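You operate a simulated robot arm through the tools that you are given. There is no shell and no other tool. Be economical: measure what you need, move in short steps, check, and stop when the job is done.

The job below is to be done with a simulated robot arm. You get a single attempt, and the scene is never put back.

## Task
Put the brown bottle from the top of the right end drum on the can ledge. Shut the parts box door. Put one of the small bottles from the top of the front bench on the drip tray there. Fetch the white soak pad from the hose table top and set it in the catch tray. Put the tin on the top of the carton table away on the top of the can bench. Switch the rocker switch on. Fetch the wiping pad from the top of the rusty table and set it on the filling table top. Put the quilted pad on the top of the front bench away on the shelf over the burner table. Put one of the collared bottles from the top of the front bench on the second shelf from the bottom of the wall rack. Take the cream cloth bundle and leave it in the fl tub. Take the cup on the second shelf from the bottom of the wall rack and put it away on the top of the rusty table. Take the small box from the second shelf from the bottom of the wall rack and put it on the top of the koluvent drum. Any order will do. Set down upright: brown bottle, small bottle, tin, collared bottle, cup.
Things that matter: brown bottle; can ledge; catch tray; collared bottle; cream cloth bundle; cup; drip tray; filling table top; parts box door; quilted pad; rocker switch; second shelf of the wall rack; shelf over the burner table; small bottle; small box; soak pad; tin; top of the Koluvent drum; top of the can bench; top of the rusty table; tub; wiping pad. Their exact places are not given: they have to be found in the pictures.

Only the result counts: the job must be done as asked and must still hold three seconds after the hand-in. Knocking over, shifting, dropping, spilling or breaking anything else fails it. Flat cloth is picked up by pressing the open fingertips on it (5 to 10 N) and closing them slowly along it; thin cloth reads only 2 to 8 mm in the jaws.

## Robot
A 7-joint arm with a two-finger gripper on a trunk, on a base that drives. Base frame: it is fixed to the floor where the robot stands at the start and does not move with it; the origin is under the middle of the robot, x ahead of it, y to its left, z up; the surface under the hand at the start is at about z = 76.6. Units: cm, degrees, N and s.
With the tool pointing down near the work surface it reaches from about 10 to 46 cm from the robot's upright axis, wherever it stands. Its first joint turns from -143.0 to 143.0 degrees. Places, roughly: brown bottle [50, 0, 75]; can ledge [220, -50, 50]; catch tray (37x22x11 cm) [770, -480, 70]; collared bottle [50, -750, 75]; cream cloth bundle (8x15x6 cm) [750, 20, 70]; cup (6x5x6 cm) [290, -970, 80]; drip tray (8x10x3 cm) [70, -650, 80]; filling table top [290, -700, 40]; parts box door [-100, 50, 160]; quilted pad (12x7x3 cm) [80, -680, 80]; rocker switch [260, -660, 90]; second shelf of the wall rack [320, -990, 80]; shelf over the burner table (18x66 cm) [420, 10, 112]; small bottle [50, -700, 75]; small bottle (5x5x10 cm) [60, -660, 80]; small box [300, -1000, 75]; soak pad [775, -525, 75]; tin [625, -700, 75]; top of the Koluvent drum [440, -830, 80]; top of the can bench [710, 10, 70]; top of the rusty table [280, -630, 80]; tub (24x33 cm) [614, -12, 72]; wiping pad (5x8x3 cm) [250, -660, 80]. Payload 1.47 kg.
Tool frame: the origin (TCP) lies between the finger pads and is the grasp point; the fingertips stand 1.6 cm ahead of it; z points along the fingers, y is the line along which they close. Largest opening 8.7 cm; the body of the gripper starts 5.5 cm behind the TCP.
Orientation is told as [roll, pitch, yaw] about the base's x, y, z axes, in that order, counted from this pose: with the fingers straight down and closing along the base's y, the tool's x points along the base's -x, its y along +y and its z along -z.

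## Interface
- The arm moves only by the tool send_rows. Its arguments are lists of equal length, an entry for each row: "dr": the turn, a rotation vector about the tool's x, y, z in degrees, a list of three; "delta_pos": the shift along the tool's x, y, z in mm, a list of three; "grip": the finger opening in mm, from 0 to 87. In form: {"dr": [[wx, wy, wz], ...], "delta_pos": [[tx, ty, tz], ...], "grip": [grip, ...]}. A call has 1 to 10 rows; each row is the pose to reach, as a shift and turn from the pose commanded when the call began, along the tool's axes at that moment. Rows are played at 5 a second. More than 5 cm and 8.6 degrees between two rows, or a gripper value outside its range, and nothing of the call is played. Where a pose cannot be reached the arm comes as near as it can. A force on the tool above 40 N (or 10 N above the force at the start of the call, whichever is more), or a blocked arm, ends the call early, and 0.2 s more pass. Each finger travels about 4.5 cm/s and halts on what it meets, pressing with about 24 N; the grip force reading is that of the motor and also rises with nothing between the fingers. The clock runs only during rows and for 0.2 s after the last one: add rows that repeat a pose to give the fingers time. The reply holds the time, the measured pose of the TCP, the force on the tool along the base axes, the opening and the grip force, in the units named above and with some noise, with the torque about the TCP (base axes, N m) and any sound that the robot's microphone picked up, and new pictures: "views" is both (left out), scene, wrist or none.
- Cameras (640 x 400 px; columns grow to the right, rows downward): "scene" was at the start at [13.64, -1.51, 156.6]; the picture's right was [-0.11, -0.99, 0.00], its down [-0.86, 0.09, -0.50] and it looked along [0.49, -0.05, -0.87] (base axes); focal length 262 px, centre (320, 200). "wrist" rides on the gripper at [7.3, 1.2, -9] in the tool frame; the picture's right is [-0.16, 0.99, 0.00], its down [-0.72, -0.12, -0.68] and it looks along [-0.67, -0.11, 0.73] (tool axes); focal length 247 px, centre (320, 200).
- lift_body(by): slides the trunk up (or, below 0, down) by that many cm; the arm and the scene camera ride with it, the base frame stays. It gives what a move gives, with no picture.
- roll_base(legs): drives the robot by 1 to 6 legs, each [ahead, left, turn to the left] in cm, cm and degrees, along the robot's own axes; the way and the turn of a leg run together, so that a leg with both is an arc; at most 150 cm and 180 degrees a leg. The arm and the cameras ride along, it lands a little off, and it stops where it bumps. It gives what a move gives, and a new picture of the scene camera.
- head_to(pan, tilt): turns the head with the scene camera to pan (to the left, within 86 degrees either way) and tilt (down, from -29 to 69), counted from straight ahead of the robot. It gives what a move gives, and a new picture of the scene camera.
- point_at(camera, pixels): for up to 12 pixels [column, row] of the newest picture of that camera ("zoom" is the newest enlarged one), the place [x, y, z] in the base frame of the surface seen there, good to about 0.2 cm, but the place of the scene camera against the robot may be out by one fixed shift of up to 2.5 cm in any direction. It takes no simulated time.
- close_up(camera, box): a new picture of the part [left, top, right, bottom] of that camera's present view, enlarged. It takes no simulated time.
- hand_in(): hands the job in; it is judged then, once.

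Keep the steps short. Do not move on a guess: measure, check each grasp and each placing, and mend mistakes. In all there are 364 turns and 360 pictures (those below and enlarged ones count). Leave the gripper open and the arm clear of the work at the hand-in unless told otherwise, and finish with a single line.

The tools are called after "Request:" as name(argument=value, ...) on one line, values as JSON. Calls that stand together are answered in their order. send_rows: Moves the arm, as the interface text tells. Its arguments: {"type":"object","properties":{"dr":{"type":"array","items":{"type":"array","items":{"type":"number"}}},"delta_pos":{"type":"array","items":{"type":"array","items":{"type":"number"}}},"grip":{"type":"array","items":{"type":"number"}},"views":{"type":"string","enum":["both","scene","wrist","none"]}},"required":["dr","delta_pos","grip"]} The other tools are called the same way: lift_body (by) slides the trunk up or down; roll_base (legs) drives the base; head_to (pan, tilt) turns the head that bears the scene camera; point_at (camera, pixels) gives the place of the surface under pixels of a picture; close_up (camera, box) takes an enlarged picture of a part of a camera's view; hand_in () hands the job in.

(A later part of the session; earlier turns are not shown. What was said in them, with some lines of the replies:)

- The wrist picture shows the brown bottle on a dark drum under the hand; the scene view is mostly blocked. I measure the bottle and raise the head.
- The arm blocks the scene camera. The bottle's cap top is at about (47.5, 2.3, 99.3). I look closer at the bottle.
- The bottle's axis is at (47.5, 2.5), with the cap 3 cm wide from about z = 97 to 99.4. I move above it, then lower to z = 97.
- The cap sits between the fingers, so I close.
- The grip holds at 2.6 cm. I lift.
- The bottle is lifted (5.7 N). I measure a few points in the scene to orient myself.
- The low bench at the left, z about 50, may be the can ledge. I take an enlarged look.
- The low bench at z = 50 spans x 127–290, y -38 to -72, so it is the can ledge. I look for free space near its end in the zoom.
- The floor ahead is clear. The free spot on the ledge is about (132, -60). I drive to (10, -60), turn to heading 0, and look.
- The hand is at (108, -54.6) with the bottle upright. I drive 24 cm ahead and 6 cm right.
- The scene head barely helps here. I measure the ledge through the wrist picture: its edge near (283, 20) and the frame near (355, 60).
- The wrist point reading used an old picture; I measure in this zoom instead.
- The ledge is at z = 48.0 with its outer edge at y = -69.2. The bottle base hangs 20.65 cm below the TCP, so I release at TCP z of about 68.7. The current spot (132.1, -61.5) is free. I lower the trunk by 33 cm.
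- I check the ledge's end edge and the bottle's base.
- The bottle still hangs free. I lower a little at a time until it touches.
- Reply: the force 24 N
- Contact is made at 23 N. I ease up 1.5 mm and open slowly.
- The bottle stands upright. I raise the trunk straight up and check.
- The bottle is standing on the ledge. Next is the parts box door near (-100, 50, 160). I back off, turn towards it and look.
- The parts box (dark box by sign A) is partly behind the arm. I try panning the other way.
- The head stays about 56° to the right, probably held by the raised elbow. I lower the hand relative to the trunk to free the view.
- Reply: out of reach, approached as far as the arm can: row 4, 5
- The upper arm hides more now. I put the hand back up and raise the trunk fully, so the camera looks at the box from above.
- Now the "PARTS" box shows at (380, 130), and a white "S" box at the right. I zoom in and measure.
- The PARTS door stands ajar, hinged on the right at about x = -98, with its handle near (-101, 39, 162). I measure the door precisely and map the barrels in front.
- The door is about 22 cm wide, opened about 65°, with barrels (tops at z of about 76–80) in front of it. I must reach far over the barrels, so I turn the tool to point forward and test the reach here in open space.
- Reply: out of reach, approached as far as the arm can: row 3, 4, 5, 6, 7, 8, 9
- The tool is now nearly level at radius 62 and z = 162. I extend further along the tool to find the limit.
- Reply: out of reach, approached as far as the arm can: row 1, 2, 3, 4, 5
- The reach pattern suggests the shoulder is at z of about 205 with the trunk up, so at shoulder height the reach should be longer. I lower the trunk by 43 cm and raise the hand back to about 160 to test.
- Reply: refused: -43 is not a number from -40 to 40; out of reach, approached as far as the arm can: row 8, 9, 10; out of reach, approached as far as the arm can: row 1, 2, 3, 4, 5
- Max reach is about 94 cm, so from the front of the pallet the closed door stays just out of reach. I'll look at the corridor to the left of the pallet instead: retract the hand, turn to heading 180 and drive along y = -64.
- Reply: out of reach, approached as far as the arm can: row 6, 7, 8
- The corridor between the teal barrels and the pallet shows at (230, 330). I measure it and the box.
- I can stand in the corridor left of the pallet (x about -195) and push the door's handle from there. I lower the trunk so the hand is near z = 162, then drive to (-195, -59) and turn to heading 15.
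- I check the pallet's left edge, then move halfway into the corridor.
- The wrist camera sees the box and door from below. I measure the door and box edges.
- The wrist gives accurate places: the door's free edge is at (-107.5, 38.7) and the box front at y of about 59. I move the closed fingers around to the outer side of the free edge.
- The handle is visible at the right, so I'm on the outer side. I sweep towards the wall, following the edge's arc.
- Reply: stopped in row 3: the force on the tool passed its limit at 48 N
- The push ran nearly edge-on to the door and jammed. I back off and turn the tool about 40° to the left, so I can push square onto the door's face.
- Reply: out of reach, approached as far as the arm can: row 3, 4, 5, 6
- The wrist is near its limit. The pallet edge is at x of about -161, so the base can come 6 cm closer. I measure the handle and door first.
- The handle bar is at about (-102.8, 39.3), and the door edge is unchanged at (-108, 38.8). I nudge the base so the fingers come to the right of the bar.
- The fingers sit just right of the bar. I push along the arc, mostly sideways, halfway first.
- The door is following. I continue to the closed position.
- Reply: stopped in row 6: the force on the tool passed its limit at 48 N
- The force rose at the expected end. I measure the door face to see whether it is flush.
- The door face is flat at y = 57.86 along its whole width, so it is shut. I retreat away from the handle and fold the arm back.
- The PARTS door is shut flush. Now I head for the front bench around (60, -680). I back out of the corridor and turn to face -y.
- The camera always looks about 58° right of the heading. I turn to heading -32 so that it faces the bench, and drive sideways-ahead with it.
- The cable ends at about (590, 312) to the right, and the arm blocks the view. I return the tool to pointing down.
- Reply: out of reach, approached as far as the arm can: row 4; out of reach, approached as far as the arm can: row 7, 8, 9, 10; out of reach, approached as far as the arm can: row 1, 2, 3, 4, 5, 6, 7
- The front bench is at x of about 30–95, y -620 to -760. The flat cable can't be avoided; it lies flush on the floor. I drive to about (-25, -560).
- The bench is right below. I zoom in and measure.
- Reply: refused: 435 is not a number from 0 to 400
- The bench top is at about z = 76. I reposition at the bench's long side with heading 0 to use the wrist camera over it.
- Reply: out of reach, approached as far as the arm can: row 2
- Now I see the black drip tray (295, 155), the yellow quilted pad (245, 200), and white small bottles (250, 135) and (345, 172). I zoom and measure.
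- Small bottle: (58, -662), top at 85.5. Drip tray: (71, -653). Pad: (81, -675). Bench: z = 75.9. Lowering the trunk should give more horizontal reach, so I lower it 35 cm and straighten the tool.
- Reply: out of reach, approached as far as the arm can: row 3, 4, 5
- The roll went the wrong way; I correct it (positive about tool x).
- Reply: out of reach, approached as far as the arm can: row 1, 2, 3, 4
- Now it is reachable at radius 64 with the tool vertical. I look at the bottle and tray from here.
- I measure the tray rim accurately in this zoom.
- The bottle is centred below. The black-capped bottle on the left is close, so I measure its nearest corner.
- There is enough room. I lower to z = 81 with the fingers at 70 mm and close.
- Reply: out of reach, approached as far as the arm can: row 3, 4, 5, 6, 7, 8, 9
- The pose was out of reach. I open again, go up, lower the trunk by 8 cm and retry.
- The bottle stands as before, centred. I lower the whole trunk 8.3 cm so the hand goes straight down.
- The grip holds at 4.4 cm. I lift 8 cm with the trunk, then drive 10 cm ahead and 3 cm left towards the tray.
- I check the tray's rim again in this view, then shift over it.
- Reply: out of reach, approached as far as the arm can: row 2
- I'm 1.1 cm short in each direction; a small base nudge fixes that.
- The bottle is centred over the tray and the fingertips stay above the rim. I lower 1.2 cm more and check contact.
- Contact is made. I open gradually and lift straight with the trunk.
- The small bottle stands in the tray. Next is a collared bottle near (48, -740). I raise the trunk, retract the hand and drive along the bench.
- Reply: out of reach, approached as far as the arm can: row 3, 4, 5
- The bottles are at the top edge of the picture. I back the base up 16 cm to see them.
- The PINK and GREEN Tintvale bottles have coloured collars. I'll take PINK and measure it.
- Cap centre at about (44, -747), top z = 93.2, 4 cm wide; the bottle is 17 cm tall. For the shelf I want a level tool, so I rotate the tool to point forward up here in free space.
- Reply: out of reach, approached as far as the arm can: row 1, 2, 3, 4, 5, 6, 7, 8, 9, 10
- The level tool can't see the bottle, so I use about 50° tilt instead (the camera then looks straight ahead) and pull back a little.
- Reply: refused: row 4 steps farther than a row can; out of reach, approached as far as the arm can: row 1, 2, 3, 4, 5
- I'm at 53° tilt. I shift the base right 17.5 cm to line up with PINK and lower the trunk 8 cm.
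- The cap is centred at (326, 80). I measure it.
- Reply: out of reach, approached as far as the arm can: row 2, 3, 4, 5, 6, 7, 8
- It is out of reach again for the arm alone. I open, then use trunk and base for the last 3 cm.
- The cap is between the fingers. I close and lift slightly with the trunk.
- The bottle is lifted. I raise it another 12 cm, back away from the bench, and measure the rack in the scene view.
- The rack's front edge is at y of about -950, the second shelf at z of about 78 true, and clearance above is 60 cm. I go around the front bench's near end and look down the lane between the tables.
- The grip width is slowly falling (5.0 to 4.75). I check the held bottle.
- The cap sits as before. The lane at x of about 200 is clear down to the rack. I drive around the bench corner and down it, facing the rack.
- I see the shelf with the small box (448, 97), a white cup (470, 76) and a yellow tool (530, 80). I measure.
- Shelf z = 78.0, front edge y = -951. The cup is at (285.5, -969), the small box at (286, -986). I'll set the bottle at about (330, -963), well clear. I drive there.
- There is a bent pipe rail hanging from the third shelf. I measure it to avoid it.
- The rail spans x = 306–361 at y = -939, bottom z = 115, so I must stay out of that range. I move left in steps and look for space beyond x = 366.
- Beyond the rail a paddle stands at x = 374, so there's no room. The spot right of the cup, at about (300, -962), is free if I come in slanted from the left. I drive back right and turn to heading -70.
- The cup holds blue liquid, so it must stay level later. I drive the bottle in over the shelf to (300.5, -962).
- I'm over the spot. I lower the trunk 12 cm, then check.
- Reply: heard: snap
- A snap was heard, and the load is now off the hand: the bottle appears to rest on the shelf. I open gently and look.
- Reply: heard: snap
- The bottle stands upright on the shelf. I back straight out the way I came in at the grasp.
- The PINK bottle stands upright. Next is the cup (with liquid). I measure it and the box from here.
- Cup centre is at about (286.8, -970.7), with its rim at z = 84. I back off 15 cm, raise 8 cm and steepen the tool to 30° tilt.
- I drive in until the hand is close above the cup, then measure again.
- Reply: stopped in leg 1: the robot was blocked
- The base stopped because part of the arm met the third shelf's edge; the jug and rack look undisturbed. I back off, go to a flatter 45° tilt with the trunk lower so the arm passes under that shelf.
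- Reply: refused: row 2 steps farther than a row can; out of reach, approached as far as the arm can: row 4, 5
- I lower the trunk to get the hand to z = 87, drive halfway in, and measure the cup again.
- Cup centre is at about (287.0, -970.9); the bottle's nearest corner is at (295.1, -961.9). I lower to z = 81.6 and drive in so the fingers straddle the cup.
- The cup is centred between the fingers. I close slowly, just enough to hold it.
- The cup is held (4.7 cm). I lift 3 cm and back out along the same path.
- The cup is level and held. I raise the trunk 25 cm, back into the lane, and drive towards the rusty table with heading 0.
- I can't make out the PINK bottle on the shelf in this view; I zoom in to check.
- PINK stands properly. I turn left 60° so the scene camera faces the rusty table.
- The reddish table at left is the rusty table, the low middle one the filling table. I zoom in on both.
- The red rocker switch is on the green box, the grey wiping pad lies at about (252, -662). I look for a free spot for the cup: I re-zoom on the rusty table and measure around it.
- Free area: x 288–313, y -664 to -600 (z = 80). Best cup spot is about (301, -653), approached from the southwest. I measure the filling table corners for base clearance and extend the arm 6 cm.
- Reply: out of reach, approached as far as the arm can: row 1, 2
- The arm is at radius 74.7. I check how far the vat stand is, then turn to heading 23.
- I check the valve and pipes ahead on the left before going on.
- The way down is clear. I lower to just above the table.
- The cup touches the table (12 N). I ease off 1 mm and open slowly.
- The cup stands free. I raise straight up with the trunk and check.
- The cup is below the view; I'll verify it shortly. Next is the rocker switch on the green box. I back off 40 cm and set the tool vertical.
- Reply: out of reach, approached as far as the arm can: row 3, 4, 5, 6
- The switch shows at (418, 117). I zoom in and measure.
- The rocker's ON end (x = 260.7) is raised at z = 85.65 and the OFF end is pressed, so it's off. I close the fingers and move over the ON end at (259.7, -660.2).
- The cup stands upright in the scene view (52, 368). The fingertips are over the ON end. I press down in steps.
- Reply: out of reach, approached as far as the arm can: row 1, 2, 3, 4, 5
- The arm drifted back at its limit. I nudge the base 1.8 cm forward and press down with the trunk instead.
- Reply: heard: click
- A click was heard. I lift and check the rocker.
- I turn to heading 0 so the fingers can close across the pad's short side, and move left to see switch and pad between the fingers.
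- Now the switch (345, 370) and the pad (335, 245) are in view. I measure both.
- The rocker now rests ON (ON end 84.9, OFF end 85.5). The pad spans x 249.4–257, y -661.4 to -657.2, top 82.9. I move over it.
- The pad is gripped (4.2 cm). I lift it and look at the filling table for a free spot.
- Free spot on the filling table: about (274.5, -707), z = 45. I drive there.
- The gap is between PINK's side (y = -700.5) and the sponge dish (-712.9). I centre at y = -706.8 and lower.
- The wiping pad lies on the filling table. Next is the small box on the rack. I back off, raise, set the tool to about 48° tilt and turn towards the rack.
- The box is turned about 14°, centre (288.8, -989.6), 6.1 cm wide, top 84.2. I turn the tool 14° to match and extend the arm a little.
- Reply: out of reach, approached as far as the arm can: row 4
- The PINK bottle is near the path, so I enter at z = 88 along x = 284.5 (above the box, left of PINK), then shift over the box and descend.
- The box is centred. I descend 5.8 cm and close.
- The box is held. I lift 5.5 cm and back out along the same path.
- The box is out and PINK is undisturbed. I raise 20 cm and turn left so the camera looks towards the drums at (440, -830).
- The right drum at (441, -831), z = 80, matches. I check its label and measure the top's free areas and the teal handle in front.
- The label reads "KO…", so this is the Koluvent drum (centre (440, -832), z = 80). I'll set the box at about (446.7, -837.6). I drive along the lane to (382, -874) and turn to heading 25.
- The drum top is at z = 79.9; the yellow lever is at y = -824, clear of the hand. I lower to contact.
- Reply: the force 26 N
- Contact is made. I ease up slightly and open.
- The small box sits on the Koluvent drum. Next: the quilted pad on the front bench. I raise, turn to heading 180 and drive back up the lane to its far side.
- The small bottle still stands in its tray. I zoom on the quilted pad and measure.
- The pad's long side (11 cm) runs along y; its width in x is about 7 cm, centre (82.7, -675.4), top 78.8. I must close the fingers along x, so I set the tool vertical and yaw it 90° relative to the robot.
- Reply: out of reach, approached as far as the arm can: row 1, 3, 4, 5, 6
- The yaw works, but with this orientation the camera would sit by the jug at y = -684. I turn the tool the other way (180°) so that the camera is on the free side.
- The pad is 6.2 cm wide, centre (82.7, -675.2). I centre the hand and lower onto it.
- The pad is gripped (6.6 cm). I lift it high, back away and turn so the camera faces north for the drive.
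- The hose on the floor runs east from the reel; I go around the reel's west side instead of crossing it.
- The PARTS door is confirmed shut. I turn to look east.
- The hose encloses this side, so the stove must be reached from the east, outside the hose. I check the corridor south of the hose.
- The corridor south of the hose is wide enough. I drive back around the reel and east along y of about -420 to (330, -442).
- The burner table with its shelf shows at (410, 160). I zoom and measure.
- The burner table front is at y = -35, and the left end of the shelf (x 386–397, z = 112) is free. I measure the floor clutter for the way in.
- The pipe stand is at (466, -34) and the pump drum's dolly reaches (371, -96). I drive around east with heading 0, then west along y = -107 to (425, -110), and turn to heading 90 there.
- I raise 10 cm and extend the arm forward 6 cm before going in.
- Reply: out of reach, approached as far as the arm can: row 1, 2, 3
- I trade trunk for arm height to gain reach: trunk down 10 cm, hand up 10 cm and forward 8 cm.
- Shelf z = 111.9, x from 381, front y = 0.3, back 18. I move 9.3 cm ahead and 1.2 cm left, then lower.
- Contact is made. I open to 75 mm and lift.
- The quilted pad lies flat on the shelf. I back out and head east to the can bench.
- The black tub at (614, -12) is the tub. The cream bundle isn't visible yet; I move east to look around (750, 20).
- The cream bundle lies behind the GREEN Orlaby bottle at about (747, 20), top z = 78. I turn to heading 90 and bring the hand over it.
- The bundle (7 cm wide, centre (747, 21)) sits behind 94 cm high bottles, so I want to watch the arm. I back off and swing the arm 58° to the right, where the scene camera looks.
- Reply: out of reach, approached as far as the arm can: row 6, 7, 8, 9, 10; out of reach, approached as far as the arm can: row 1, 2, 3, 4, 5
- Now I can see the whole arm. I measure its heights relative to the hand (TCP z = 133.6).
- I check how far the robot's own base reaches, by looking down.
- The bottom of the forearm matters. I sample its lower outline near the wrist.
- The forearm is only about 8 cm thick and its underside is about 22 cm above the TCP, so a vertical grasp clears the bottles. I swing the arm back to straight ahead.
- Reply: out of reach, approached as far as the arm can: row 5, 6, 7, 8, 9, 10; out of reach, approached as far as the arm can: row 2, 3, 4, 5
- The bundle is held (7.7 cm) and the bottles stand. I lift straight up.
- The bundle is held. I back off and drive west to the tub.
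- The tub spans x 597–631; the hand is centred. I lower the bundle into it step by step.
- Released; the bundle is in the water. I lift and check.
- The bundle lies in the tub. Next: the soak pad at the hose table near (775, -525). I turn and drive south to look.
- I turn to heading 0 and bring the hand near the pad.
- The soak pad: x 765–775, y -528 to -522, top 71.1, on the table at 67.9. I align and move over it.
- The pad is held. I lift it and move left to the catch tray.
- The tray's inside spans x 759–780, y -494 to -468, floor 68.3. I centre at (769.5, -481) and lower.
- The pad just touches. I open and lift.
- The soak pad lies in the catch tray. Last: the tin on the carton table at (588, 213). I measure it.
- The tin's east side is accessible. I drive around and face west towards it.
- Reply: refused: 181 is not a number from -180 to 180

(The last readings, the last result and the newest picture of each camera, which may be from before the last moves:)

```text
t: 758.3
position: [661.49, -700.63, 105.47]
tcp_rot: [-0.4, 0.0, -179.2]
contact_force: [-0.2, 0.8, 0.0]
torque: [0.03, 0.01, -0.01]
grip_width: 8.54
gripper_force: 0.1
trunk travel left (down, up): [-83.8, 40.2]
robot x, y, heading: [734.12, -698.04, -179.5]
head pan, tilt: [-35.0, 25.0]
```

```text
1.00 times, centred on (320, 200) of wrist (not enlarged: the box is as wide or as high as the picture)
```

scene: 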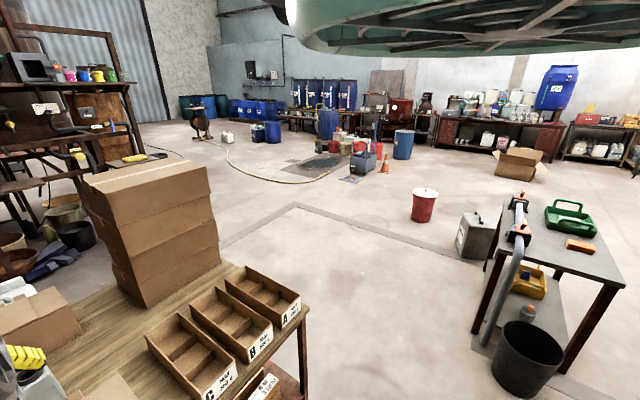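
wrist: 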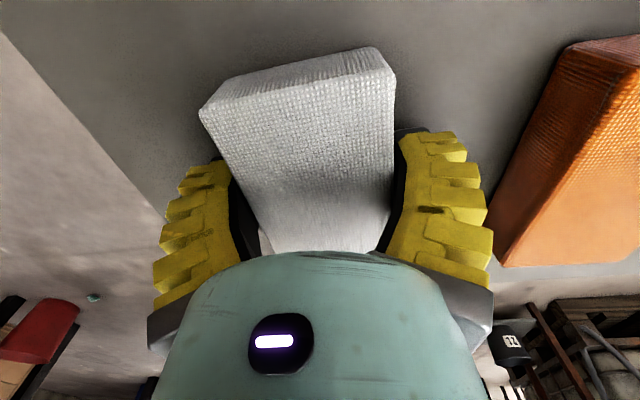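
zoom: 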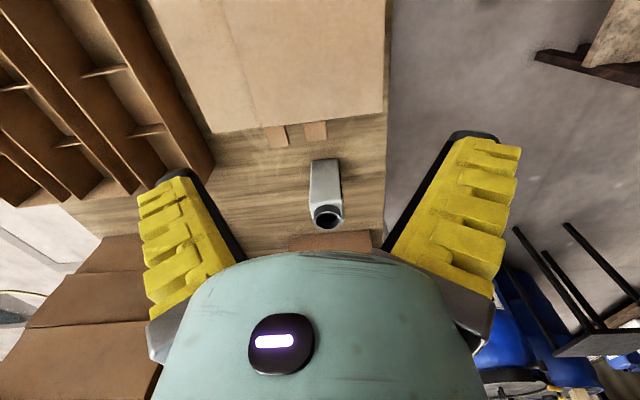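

Request:
close_up(camera="wrist", box=[270, 130, 390, 250])

Request:
point_at(camera="zoom", pixels=[[240, 100], [320, 95], [245, 200], [300, 150], [330, 180], [290, 235], [255, 260], [330, 255], [290, 265], [350, 150], [260, 85], [200, 100]])

```text
3.33 times, centred on (330, 190) of wrist
```

zoom: 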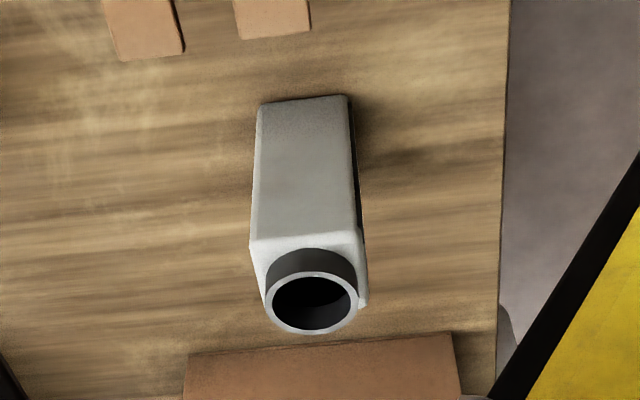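

```text
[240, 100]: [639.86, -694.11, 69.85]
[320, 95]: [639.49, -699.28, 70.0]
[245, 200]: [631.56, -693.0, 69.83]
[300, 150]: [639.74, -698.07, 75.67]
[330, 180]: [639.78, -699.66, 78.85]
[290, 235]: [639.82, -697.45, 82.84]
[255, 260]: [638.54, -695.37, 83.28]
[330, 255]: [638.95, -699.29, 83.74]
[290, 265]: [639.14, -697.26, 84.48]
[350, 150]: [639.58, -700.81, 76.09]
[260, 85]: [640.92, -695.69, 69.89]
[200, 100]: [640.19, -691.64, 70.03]
```

Request:
point_at(camera="zoom", pixels=[[280, 290], [345, 325], [285, 325], [355, 300], [310, 275], [310, 331], [362, 300], [360, 240], [253, 240], [365, 270]])

```text
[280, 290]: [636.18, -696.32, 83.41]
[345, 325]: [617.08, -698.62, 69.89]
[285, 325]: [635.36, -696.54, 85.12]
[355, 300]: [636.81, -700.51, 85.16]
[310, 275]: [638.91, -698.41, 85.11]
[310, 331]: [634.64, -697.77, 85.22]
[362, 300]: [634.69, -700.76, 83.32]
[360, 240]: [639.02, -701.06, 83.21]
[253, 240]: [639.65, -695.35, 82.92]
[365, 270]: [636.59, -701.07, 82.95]
```

Tin body: centre (636.9, -698.1), 6 cm wide, top 83.2, open neck to 85.2. I move above it.

Request:
roll_base(legs=[[24.6, -2.5, 0]])

Request:
lift_body(by=-15)

Request:
close_up(camera="wrist", box=[0, 0, 640, 400])

```text
t: 760.2
position: [636.53, -698.56, 105.33]
tcp_rot: [-0.4, 0.0, -179.2]
contact_force: [0.5, 0.3, -0.6]
torque: [0.04, 0.01, -0.04]
grip_width: 8.57
gripper_force: 0.1
trunk travel left (down, up): [-83.8, 40.2]
robot x, y, heading: [709.27, -695.66, -179.6]
head pan, tilt: [-35.0, 25.0]
```

scene: 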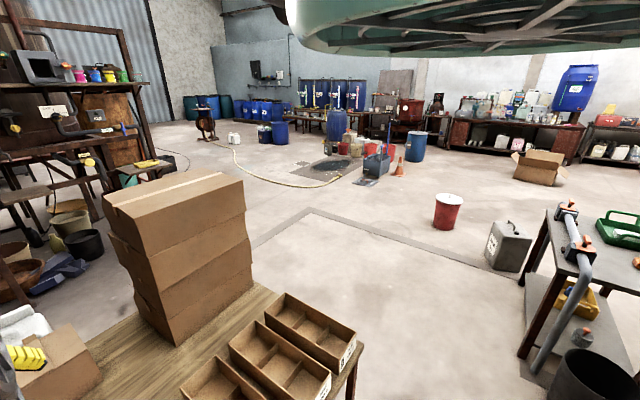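

```text
t: 761.9
position: [636.48, -698.45, 90.44]
tcp_rot: [-0.4, 0.0, -179.0]
contact_force: [0.4, 0.0, 0.6]
torque: [-0.01, 0.0, 0.0]
grip_width: 8.55
gripper_force: 0.0
trunk travel left (down, up): [-68.8, 55.2]
robot x, y, heading: [709.41, -695.63, -179.3]
head pan, tilt: [-35.0, 25.0]
```

```text
1.00 times, centred on (320, 200) of wrist (not enlarged: the box is as wide or as high as the picture)
```

zoom: 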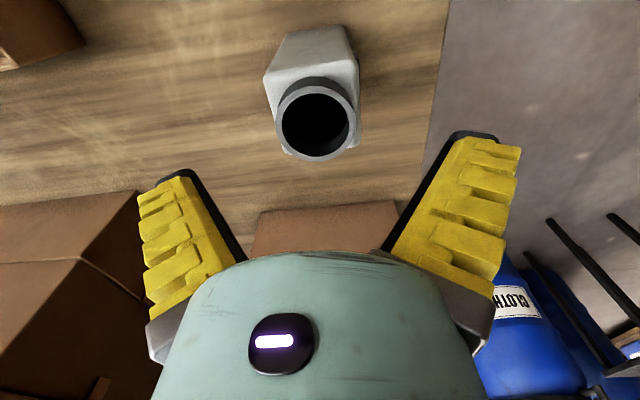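

Request:
point_at(camera="zoom", pixels=[[130, 200], [60, 205], [110, 260], [270, 230], [330, 215], [140, 300]])

```text
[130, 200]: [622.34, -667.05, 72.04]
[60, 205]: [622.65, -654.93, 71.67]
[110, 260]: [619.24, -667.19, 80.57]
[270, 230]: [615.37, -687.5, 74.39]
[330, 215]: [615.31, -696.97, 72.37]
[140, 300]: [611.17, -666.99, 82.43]
```

Request:
lift_body(by=-9.6)

Request:
send_rows(dr=[[0, 0, 0], [0, 0, 0], [0, 0, 0], [0, 0, 0], [0, 0, 0]], delta_pos=[[0, 0, 0], [0, 0, 0], [0, 0, 0], [0, 0, 0], [0, 0, 0]], grip=[75, 68, 60, 52, 48], views="wrist")

```text
t: 763.2
position: [636.44, -698.42, 80.95]
tcp_rot: [-0.5, -0.2, -179.0]
contact_force: [-1.1, 3.1, 4.8]
torque: [0.03, -0.07, 0.03]
grip_width: 8.61
gripper_force: 2.7
trunk travel left (down, up): [-59.2, 64.8]
robot x, y, heading: [709.06, -695.4, -179.5]
head pan, tilt: [-35.0, 25.0]
```

```text
t: 764.4
position: [636.41, -698.34, 80.95]
tcp_rot: [-0.4, -0.1, -179.0]
contact_force: [1.1, 2.5, 11.1]
torque: [-0.02, -0.16, 0.06]
grip_width: 6.51
gripper_force: 23.5
trunk travel left (down, up): [-59.2, 64.8]
robot x, y, heading: [708.91, -695.49, -179.4]
head pan, tilt: [-35.0, 25.0]
```

wrist: 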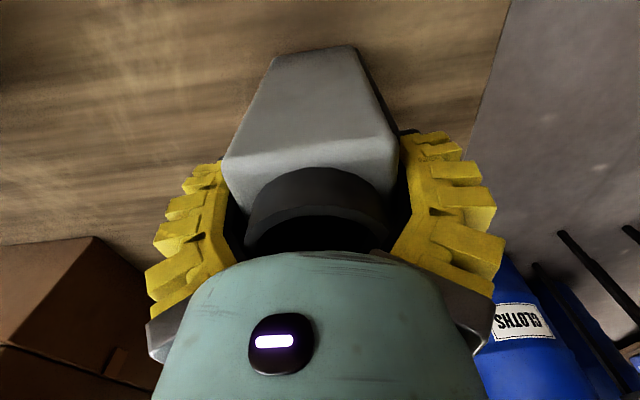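

The tin is gripped (6.5 cm). I lift it.

Request:
lift_body(by=25)

Request:
close_up(camera="wrist", box=[0, 0, 640, 400])

```text
t: 767.0
position: [636.56, -698.46, 105.74]
tcp_rot: [-0.3, -0.1, -179.1]
contact_force: [0.2, -0.9, -1.1]
torque: [0.01, 0.0, -0.01]
grip_width: 6.47
gripper_force: 24.3
trunk travel left (down, up): [-84.2, 39.8]
robot x, y, heading: [709.18, -695.77, -179.9]
head pan, tilt: [-35.0, 25.0]
```

```text
1.00 times, centred on (320, 200) of wrist (not enlarged: the box is as wide or as high as the picture)
```

zoom: 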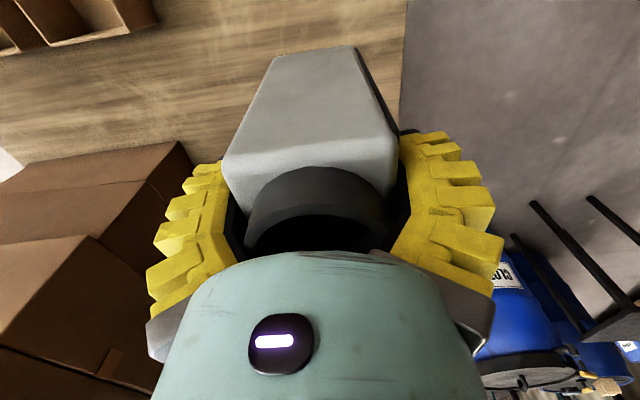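

The tin is lifted upright. I'll set it on the can bench where the bundle lay, using the same proven approach. I drive north, first back towards (590, -440).

Request:
lift_body(by=10)

Request:
roll_base(legs=[[-20, 0, 0], [0, -108, 0], [95, 0, 0], [45, -140, 0], [0, -80, 0]])

```text
t: 768.3
position: [636.57, -698.52, 115.74]
tcp_rot: [-0.4, 0.0, -179.1]
contact_force: [0.3, 0.4, -0.5]
torque: [0.0, 0.0, 0.01]
grip_width: 6.47
gripper_force: 24.1
trunk travel left (down, up): [-94.2, 29.8]
robot x, y, heading: [708.99, -696.02, -179.7]
head pan, tilt: [-35.0, 25.0]
```

```text
t: 790.5
position: [513.91, -368.09, 115.76]
tcp_rot: [-0.3, -0.1, 179.9]
contact_force: [0.5, 0.3, -1.2]
torque: [0.03, -0.01, -0.04]
grip_width: 6.52
gripper_force: 24.0
trunk travel left (down, up): [-94.2, 29.8]
robot x, y, heading: [586.78, -367.0, 179.3]
head pan, tilt: [-35.0, 25.0]
```

scene: 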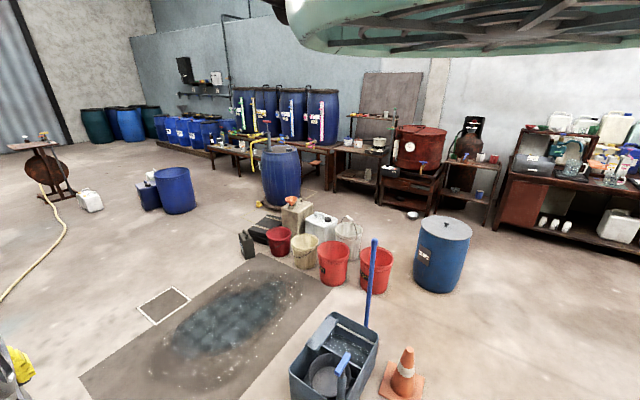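

Request:
roll_base(legs=[[0, 0, 180], [38, 85, 0], [0, 90, 0], [0, 82, 0], [115, 5, 0]])

```text
t: 816.3
position: [827.16, -118.72, 115.91]
tcp_rot: [-0.4, -0.1, -2.8]
contact_force: [-0.5, -0.5, -1.1]
torque: [-0.06, -0.01, 0.04]
grip_width: 6.48
gripper_force: 23.8
trunk travel left (down, up): [-94.2, 29.8]
robot x, y, heading: [754.58, -116.48, -3.1]
head pan, tilt: [-35.0, 25.0]
```

scene: 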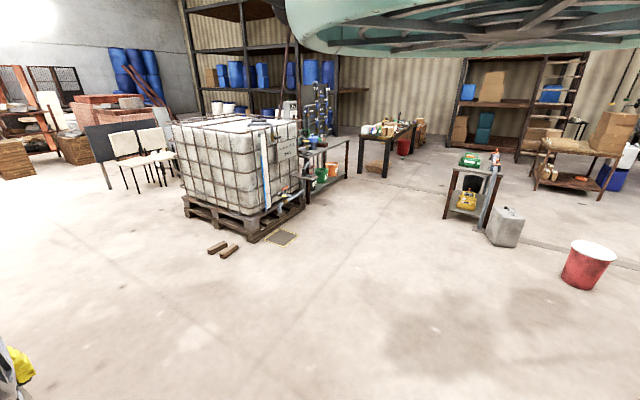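

I move away from the carton, then turn to heading 90 and approach the bench.

Request:
roll_base(legs=[[-1, 12, 0], [0, 0, 93], [0, 3, 0]])

Request:
lift_body(by=10)

Request:
close_up(camera="wrist", box=[0, 0, 640, 400])

```text
t: 821.9
position: [750.84, -32.24, 115.74]
tcp_rot: [-0.3, -0.1, 89.2]
contact_force: [0.1, 0.1, -1.3]
torque: [0.0, 0.0, -0.01]
grip_width: 6.45
gripper_force: 23.7
trunk travel left (down, up): [-94.2, 29.8]
robot x, y, heading: [751.11, -105.18, 88.7]
head pan, tilt: [-35.0, 25.0]
```

scene: 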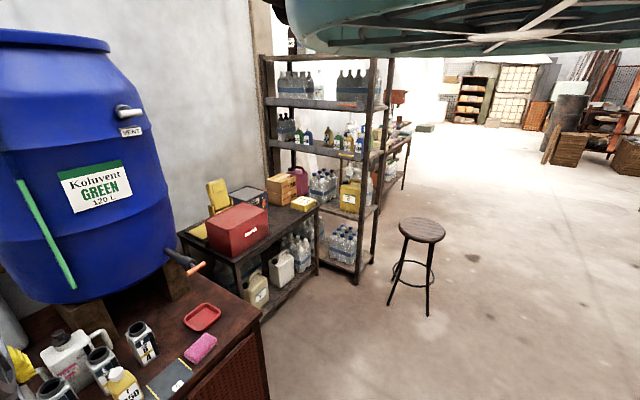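

```text
t: 823.2
position: [750.76, -32.32, 125.85]
tcp_rot: [-0.4, -0.1, 89.1]
contact_force: [1.1, 1.0, -0.1]
torque: [0.02, -0.01, 0.03]
grip_width: 6.48
gripper_force: 24.4
trunk travel left (down, up): [-104.2, 19.8]
robot x, y, heading: [751.42, -105.11, 88.3]
head pan, tilt: [-35.0, 25.0]
```

```text
1.00 times, centred on (320, 200) of wrist (not enlarged: the box is as wide or as high as the picture)
```

zoom: 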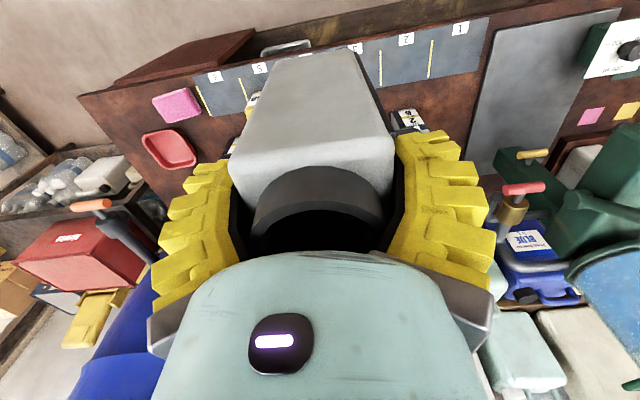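

Request:
roll_base(legs=[[50.5, 6, 1]])

Request:
lift_body(by=-25)

Request:
close_up(camera="wrist", box=[0, 0, 640, 400])

```text
t: 826.2
position: [744.68, 18.78, 125.85]
tcp_rot: [-0.4, 0.0, 90.0]
contact_force: [-0.6, -0.1, -1.2]
torque: [-0.02, 0.01, 0.02]
grip_width: 6.43
gripper_force: 24.4
trunk travel left (down, up): [-104.2, 19.8]
robot x, y, heading: [746.22, -54.25, 89.5]
head pan, tilt: [-35.0, 25.0]
```

scene: 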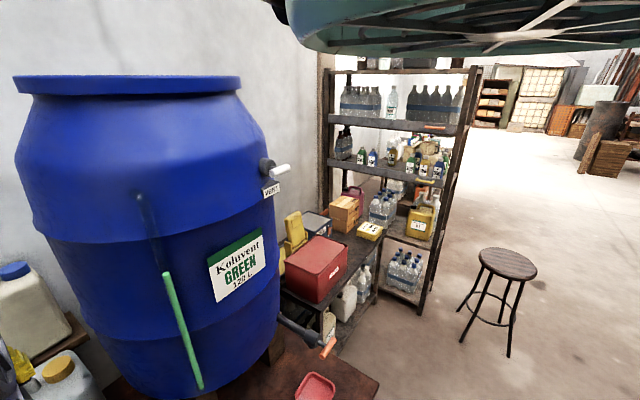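

```text
t: 828.8
position: [744.52, 18.92, 100.9]
tcp_rot: [-0.4, -0.1, 89.9]
contact_force: [0.2, -0.4, -1.5]
torque: [0.02, -0.02, -0.01]
grip_width: 6.45
gripper_force: 24.3
trunk travel left (down, up): [-79.2, 44.8]
robot x, y, heading: [746.04, -53.69, 89.6]
head pan, tilt: [-35.0, 25.0]
```

```text
1.00 times, centred on (320, 200) of wrist (not enlarged: the box is as wide or as high as the picture)
```

zoom: 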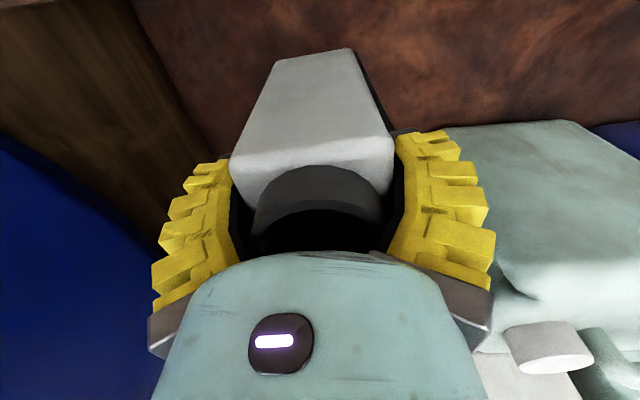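

Request:
lift_body(by=-17)

Request:
lift_body(by=-0.7)

Request:
lift_body(by=-0.3)

```text
t: 830.7
position: [744.56, 18.8, 83.85]
tcp_rot: [-0.4, -0.1, 90.0]
contact_force: [0.1, 0.0, 0.0]
torque: [0.0, -0.01, 0.0]
grip_width: 6.4
gripper_force: 24.3
trunk travel left (down, up): [-62.2, 61.8]
robot x, y, heading: [745.96, -53.96, 89.5]
head pan, tilt: [-35.0, 25.0]
```

```text
t: 831.3
position: [744.65, 19.1, 83.38]
tcp_rot: [-0.5, -0.3, 89.9]
contact_force: [1.8, -4.3, 18.2]
torque: [-0.2, 0.3, 0.12]
grip_width: 6.41
gripper_force: 23.9
trunk travel left (down, up): [-61.5, 62.5]
robot x, y, heading: [746.5, -53.87, 89.5]
head pan, tilt: [-35.0, 25.0]
```

```text
t: 831.8
position: [744.64, 19.18, 83.36]
tcp_rot: [-0.5, -0.5, 89.9]
contact_force: [3.0, -4.5, 26.7]
torque: [0.17, -0.03, -0.04]
grip_width: 6.49
gripper_force: 23.8
trunk travel left (down, up): [-61.2, 62.8]
robot x, y, heading: [746.05, -53.85, 89.7]
head pan, tilt: [-35.0, 25.0]
```

The tin is on the bench. I ease up 0.4 cm and open slowly.

Request:
lift_body(by=0.4)

Request:
send_rows(dr=[[0, 0, 0], [0, 0, 0], [0, 0, 0], [0, 0, 0]], delta_pos=[[0, 0, 0], [0, 0, 0], [0, 0, 0], [0, 0, 0]], grip=[66, 72, 80, 87], views="wrist")

```text
t: 832.3
position: [744.53, 18.88, 83.23]
tcp_rot: [-0.4, -0.1, 90.1]
contact_force: [0.4, 0.9, 4.5]
torque: [0.37, 0.07, -0.05]
grip_width: 6.48
gripper_force: 24.0
trunk travel left (down, up): [-61.6, 62.4]
robot x, y, heading: [746.28, -53.75, 89.5]
head pan, tilt: [-35.0, 25.0]
```

```text
t: 833.3
position: [744.57, 18.81, 83.3]
tcp_rot: [-0.4, 0.0, 90.0]
contact_force: [0.3, 0.3, -0.8]
torque: [-0.01, 0.0, 0.03]
grip_width: 8.7
gripper_force: 0.0
trunk travel left (down, up): [-61.6, 62.4]
robot x, y, heading: [745.89, -53.78, 89.7]
head pan, tilt: [-35.0, 25.0]
```

wrist: 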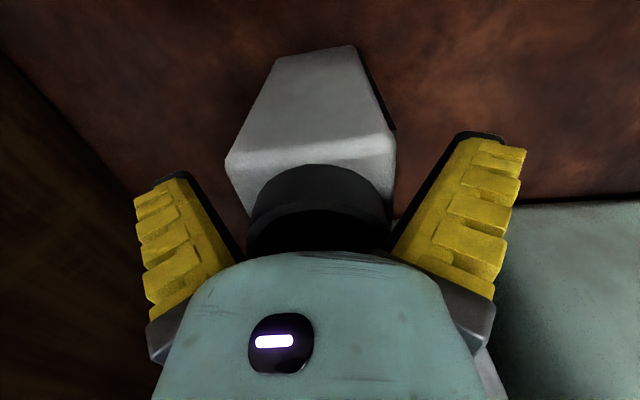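

I lift straight up, back off and check the bench.

Request:
lift_body(by=38)

Request:
roll_base(legs=[[-20, 0, 0]])

Request:
close_up(camera="wrist", box=[0, 0, 640, 400])

```text
t: 837.0
position: [744.58, 18.88, 121.21]
tcp_rot: [-0.3, -0.1, 90.0]
contact_force: [0.6, -0.3, -0.3]
torque: [-0.01, -0.03, 0.01]
grip_width: 8.72
gripper_force: 0.0
trunk travel left (down, up): [-99.6, 24.4]
robot x, y, heading: [746.33, -53.82, 89.5]
head pan, tilt: [-35.0, 25.0]
```

```text
t: 838.6
position: [744.52, -1.03, 121.25]
tcp_rot: [-0.4, -0.1, 89.7]
contact_force: [0.2, 0.0, 0.3]
torque: [0.02, -0.01, 0.01]
grip_width: 8.7
gripper_force: 0.0
trunk travel left (down, up): [-99.6, 24.4]
robot x, y, heading: [745.88, -73.79, 89.3]
head pan, tilt: [-35.0, 25.0]
```

scene: 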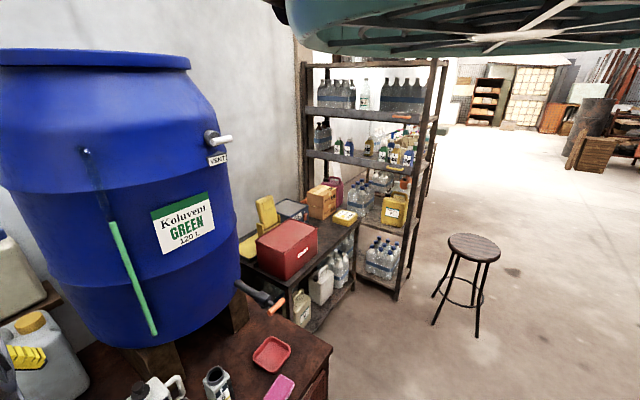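

```text
1.00 times, centred on (320, 200) of wrist (not enlarged: the box is as wide or as high as the picture)
```

zoom: 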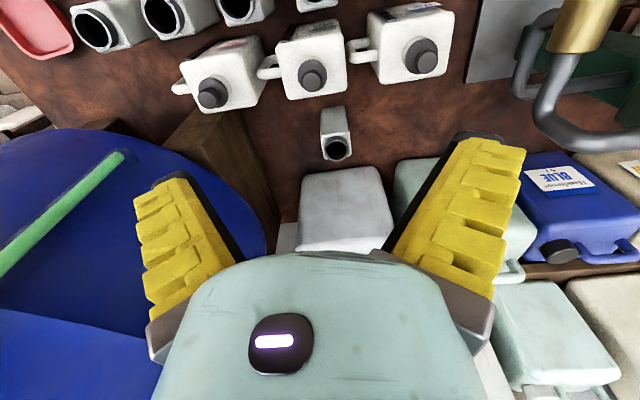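

The tin stands upright on the bench. I back the arm clear.

Request:
roll_base(legs=[[-30, 0, 0]])

```text
t: 840.6
position: [744.35, -30.46, 121.23]
tcp_rot: [-0.4, -0.1, 89.5]
contact_force: [-0.3, -0.4, -0.3]
torque: [-0.03, 0.0, -0.01]
grip_width: 8.72
gripper_force: 0.1
trunk travel left (down, up): [-99.6, 24.4]
robot x, y, heading: [745.42, -103.07, 89.2]
head pan, tilt: [-35.0, 25.0]
```

scene: 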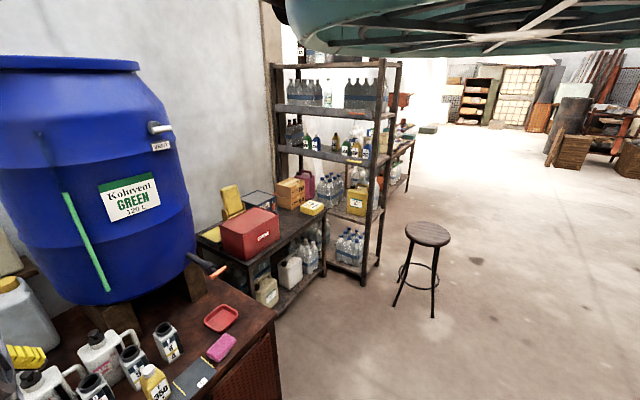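

All twelve parts have been done and checked, the gripper is open and the arm is clear, so I hand in.

Request:
hand_in()

```text
The job is handed in.
```

All twelve tasks are done and the job is handed in; each placing was checked in the pictures afterwards, but two snap sounds at the wall rack, as I set down and let go of the collared bottle, went unexplained (it looked intact and upright later).
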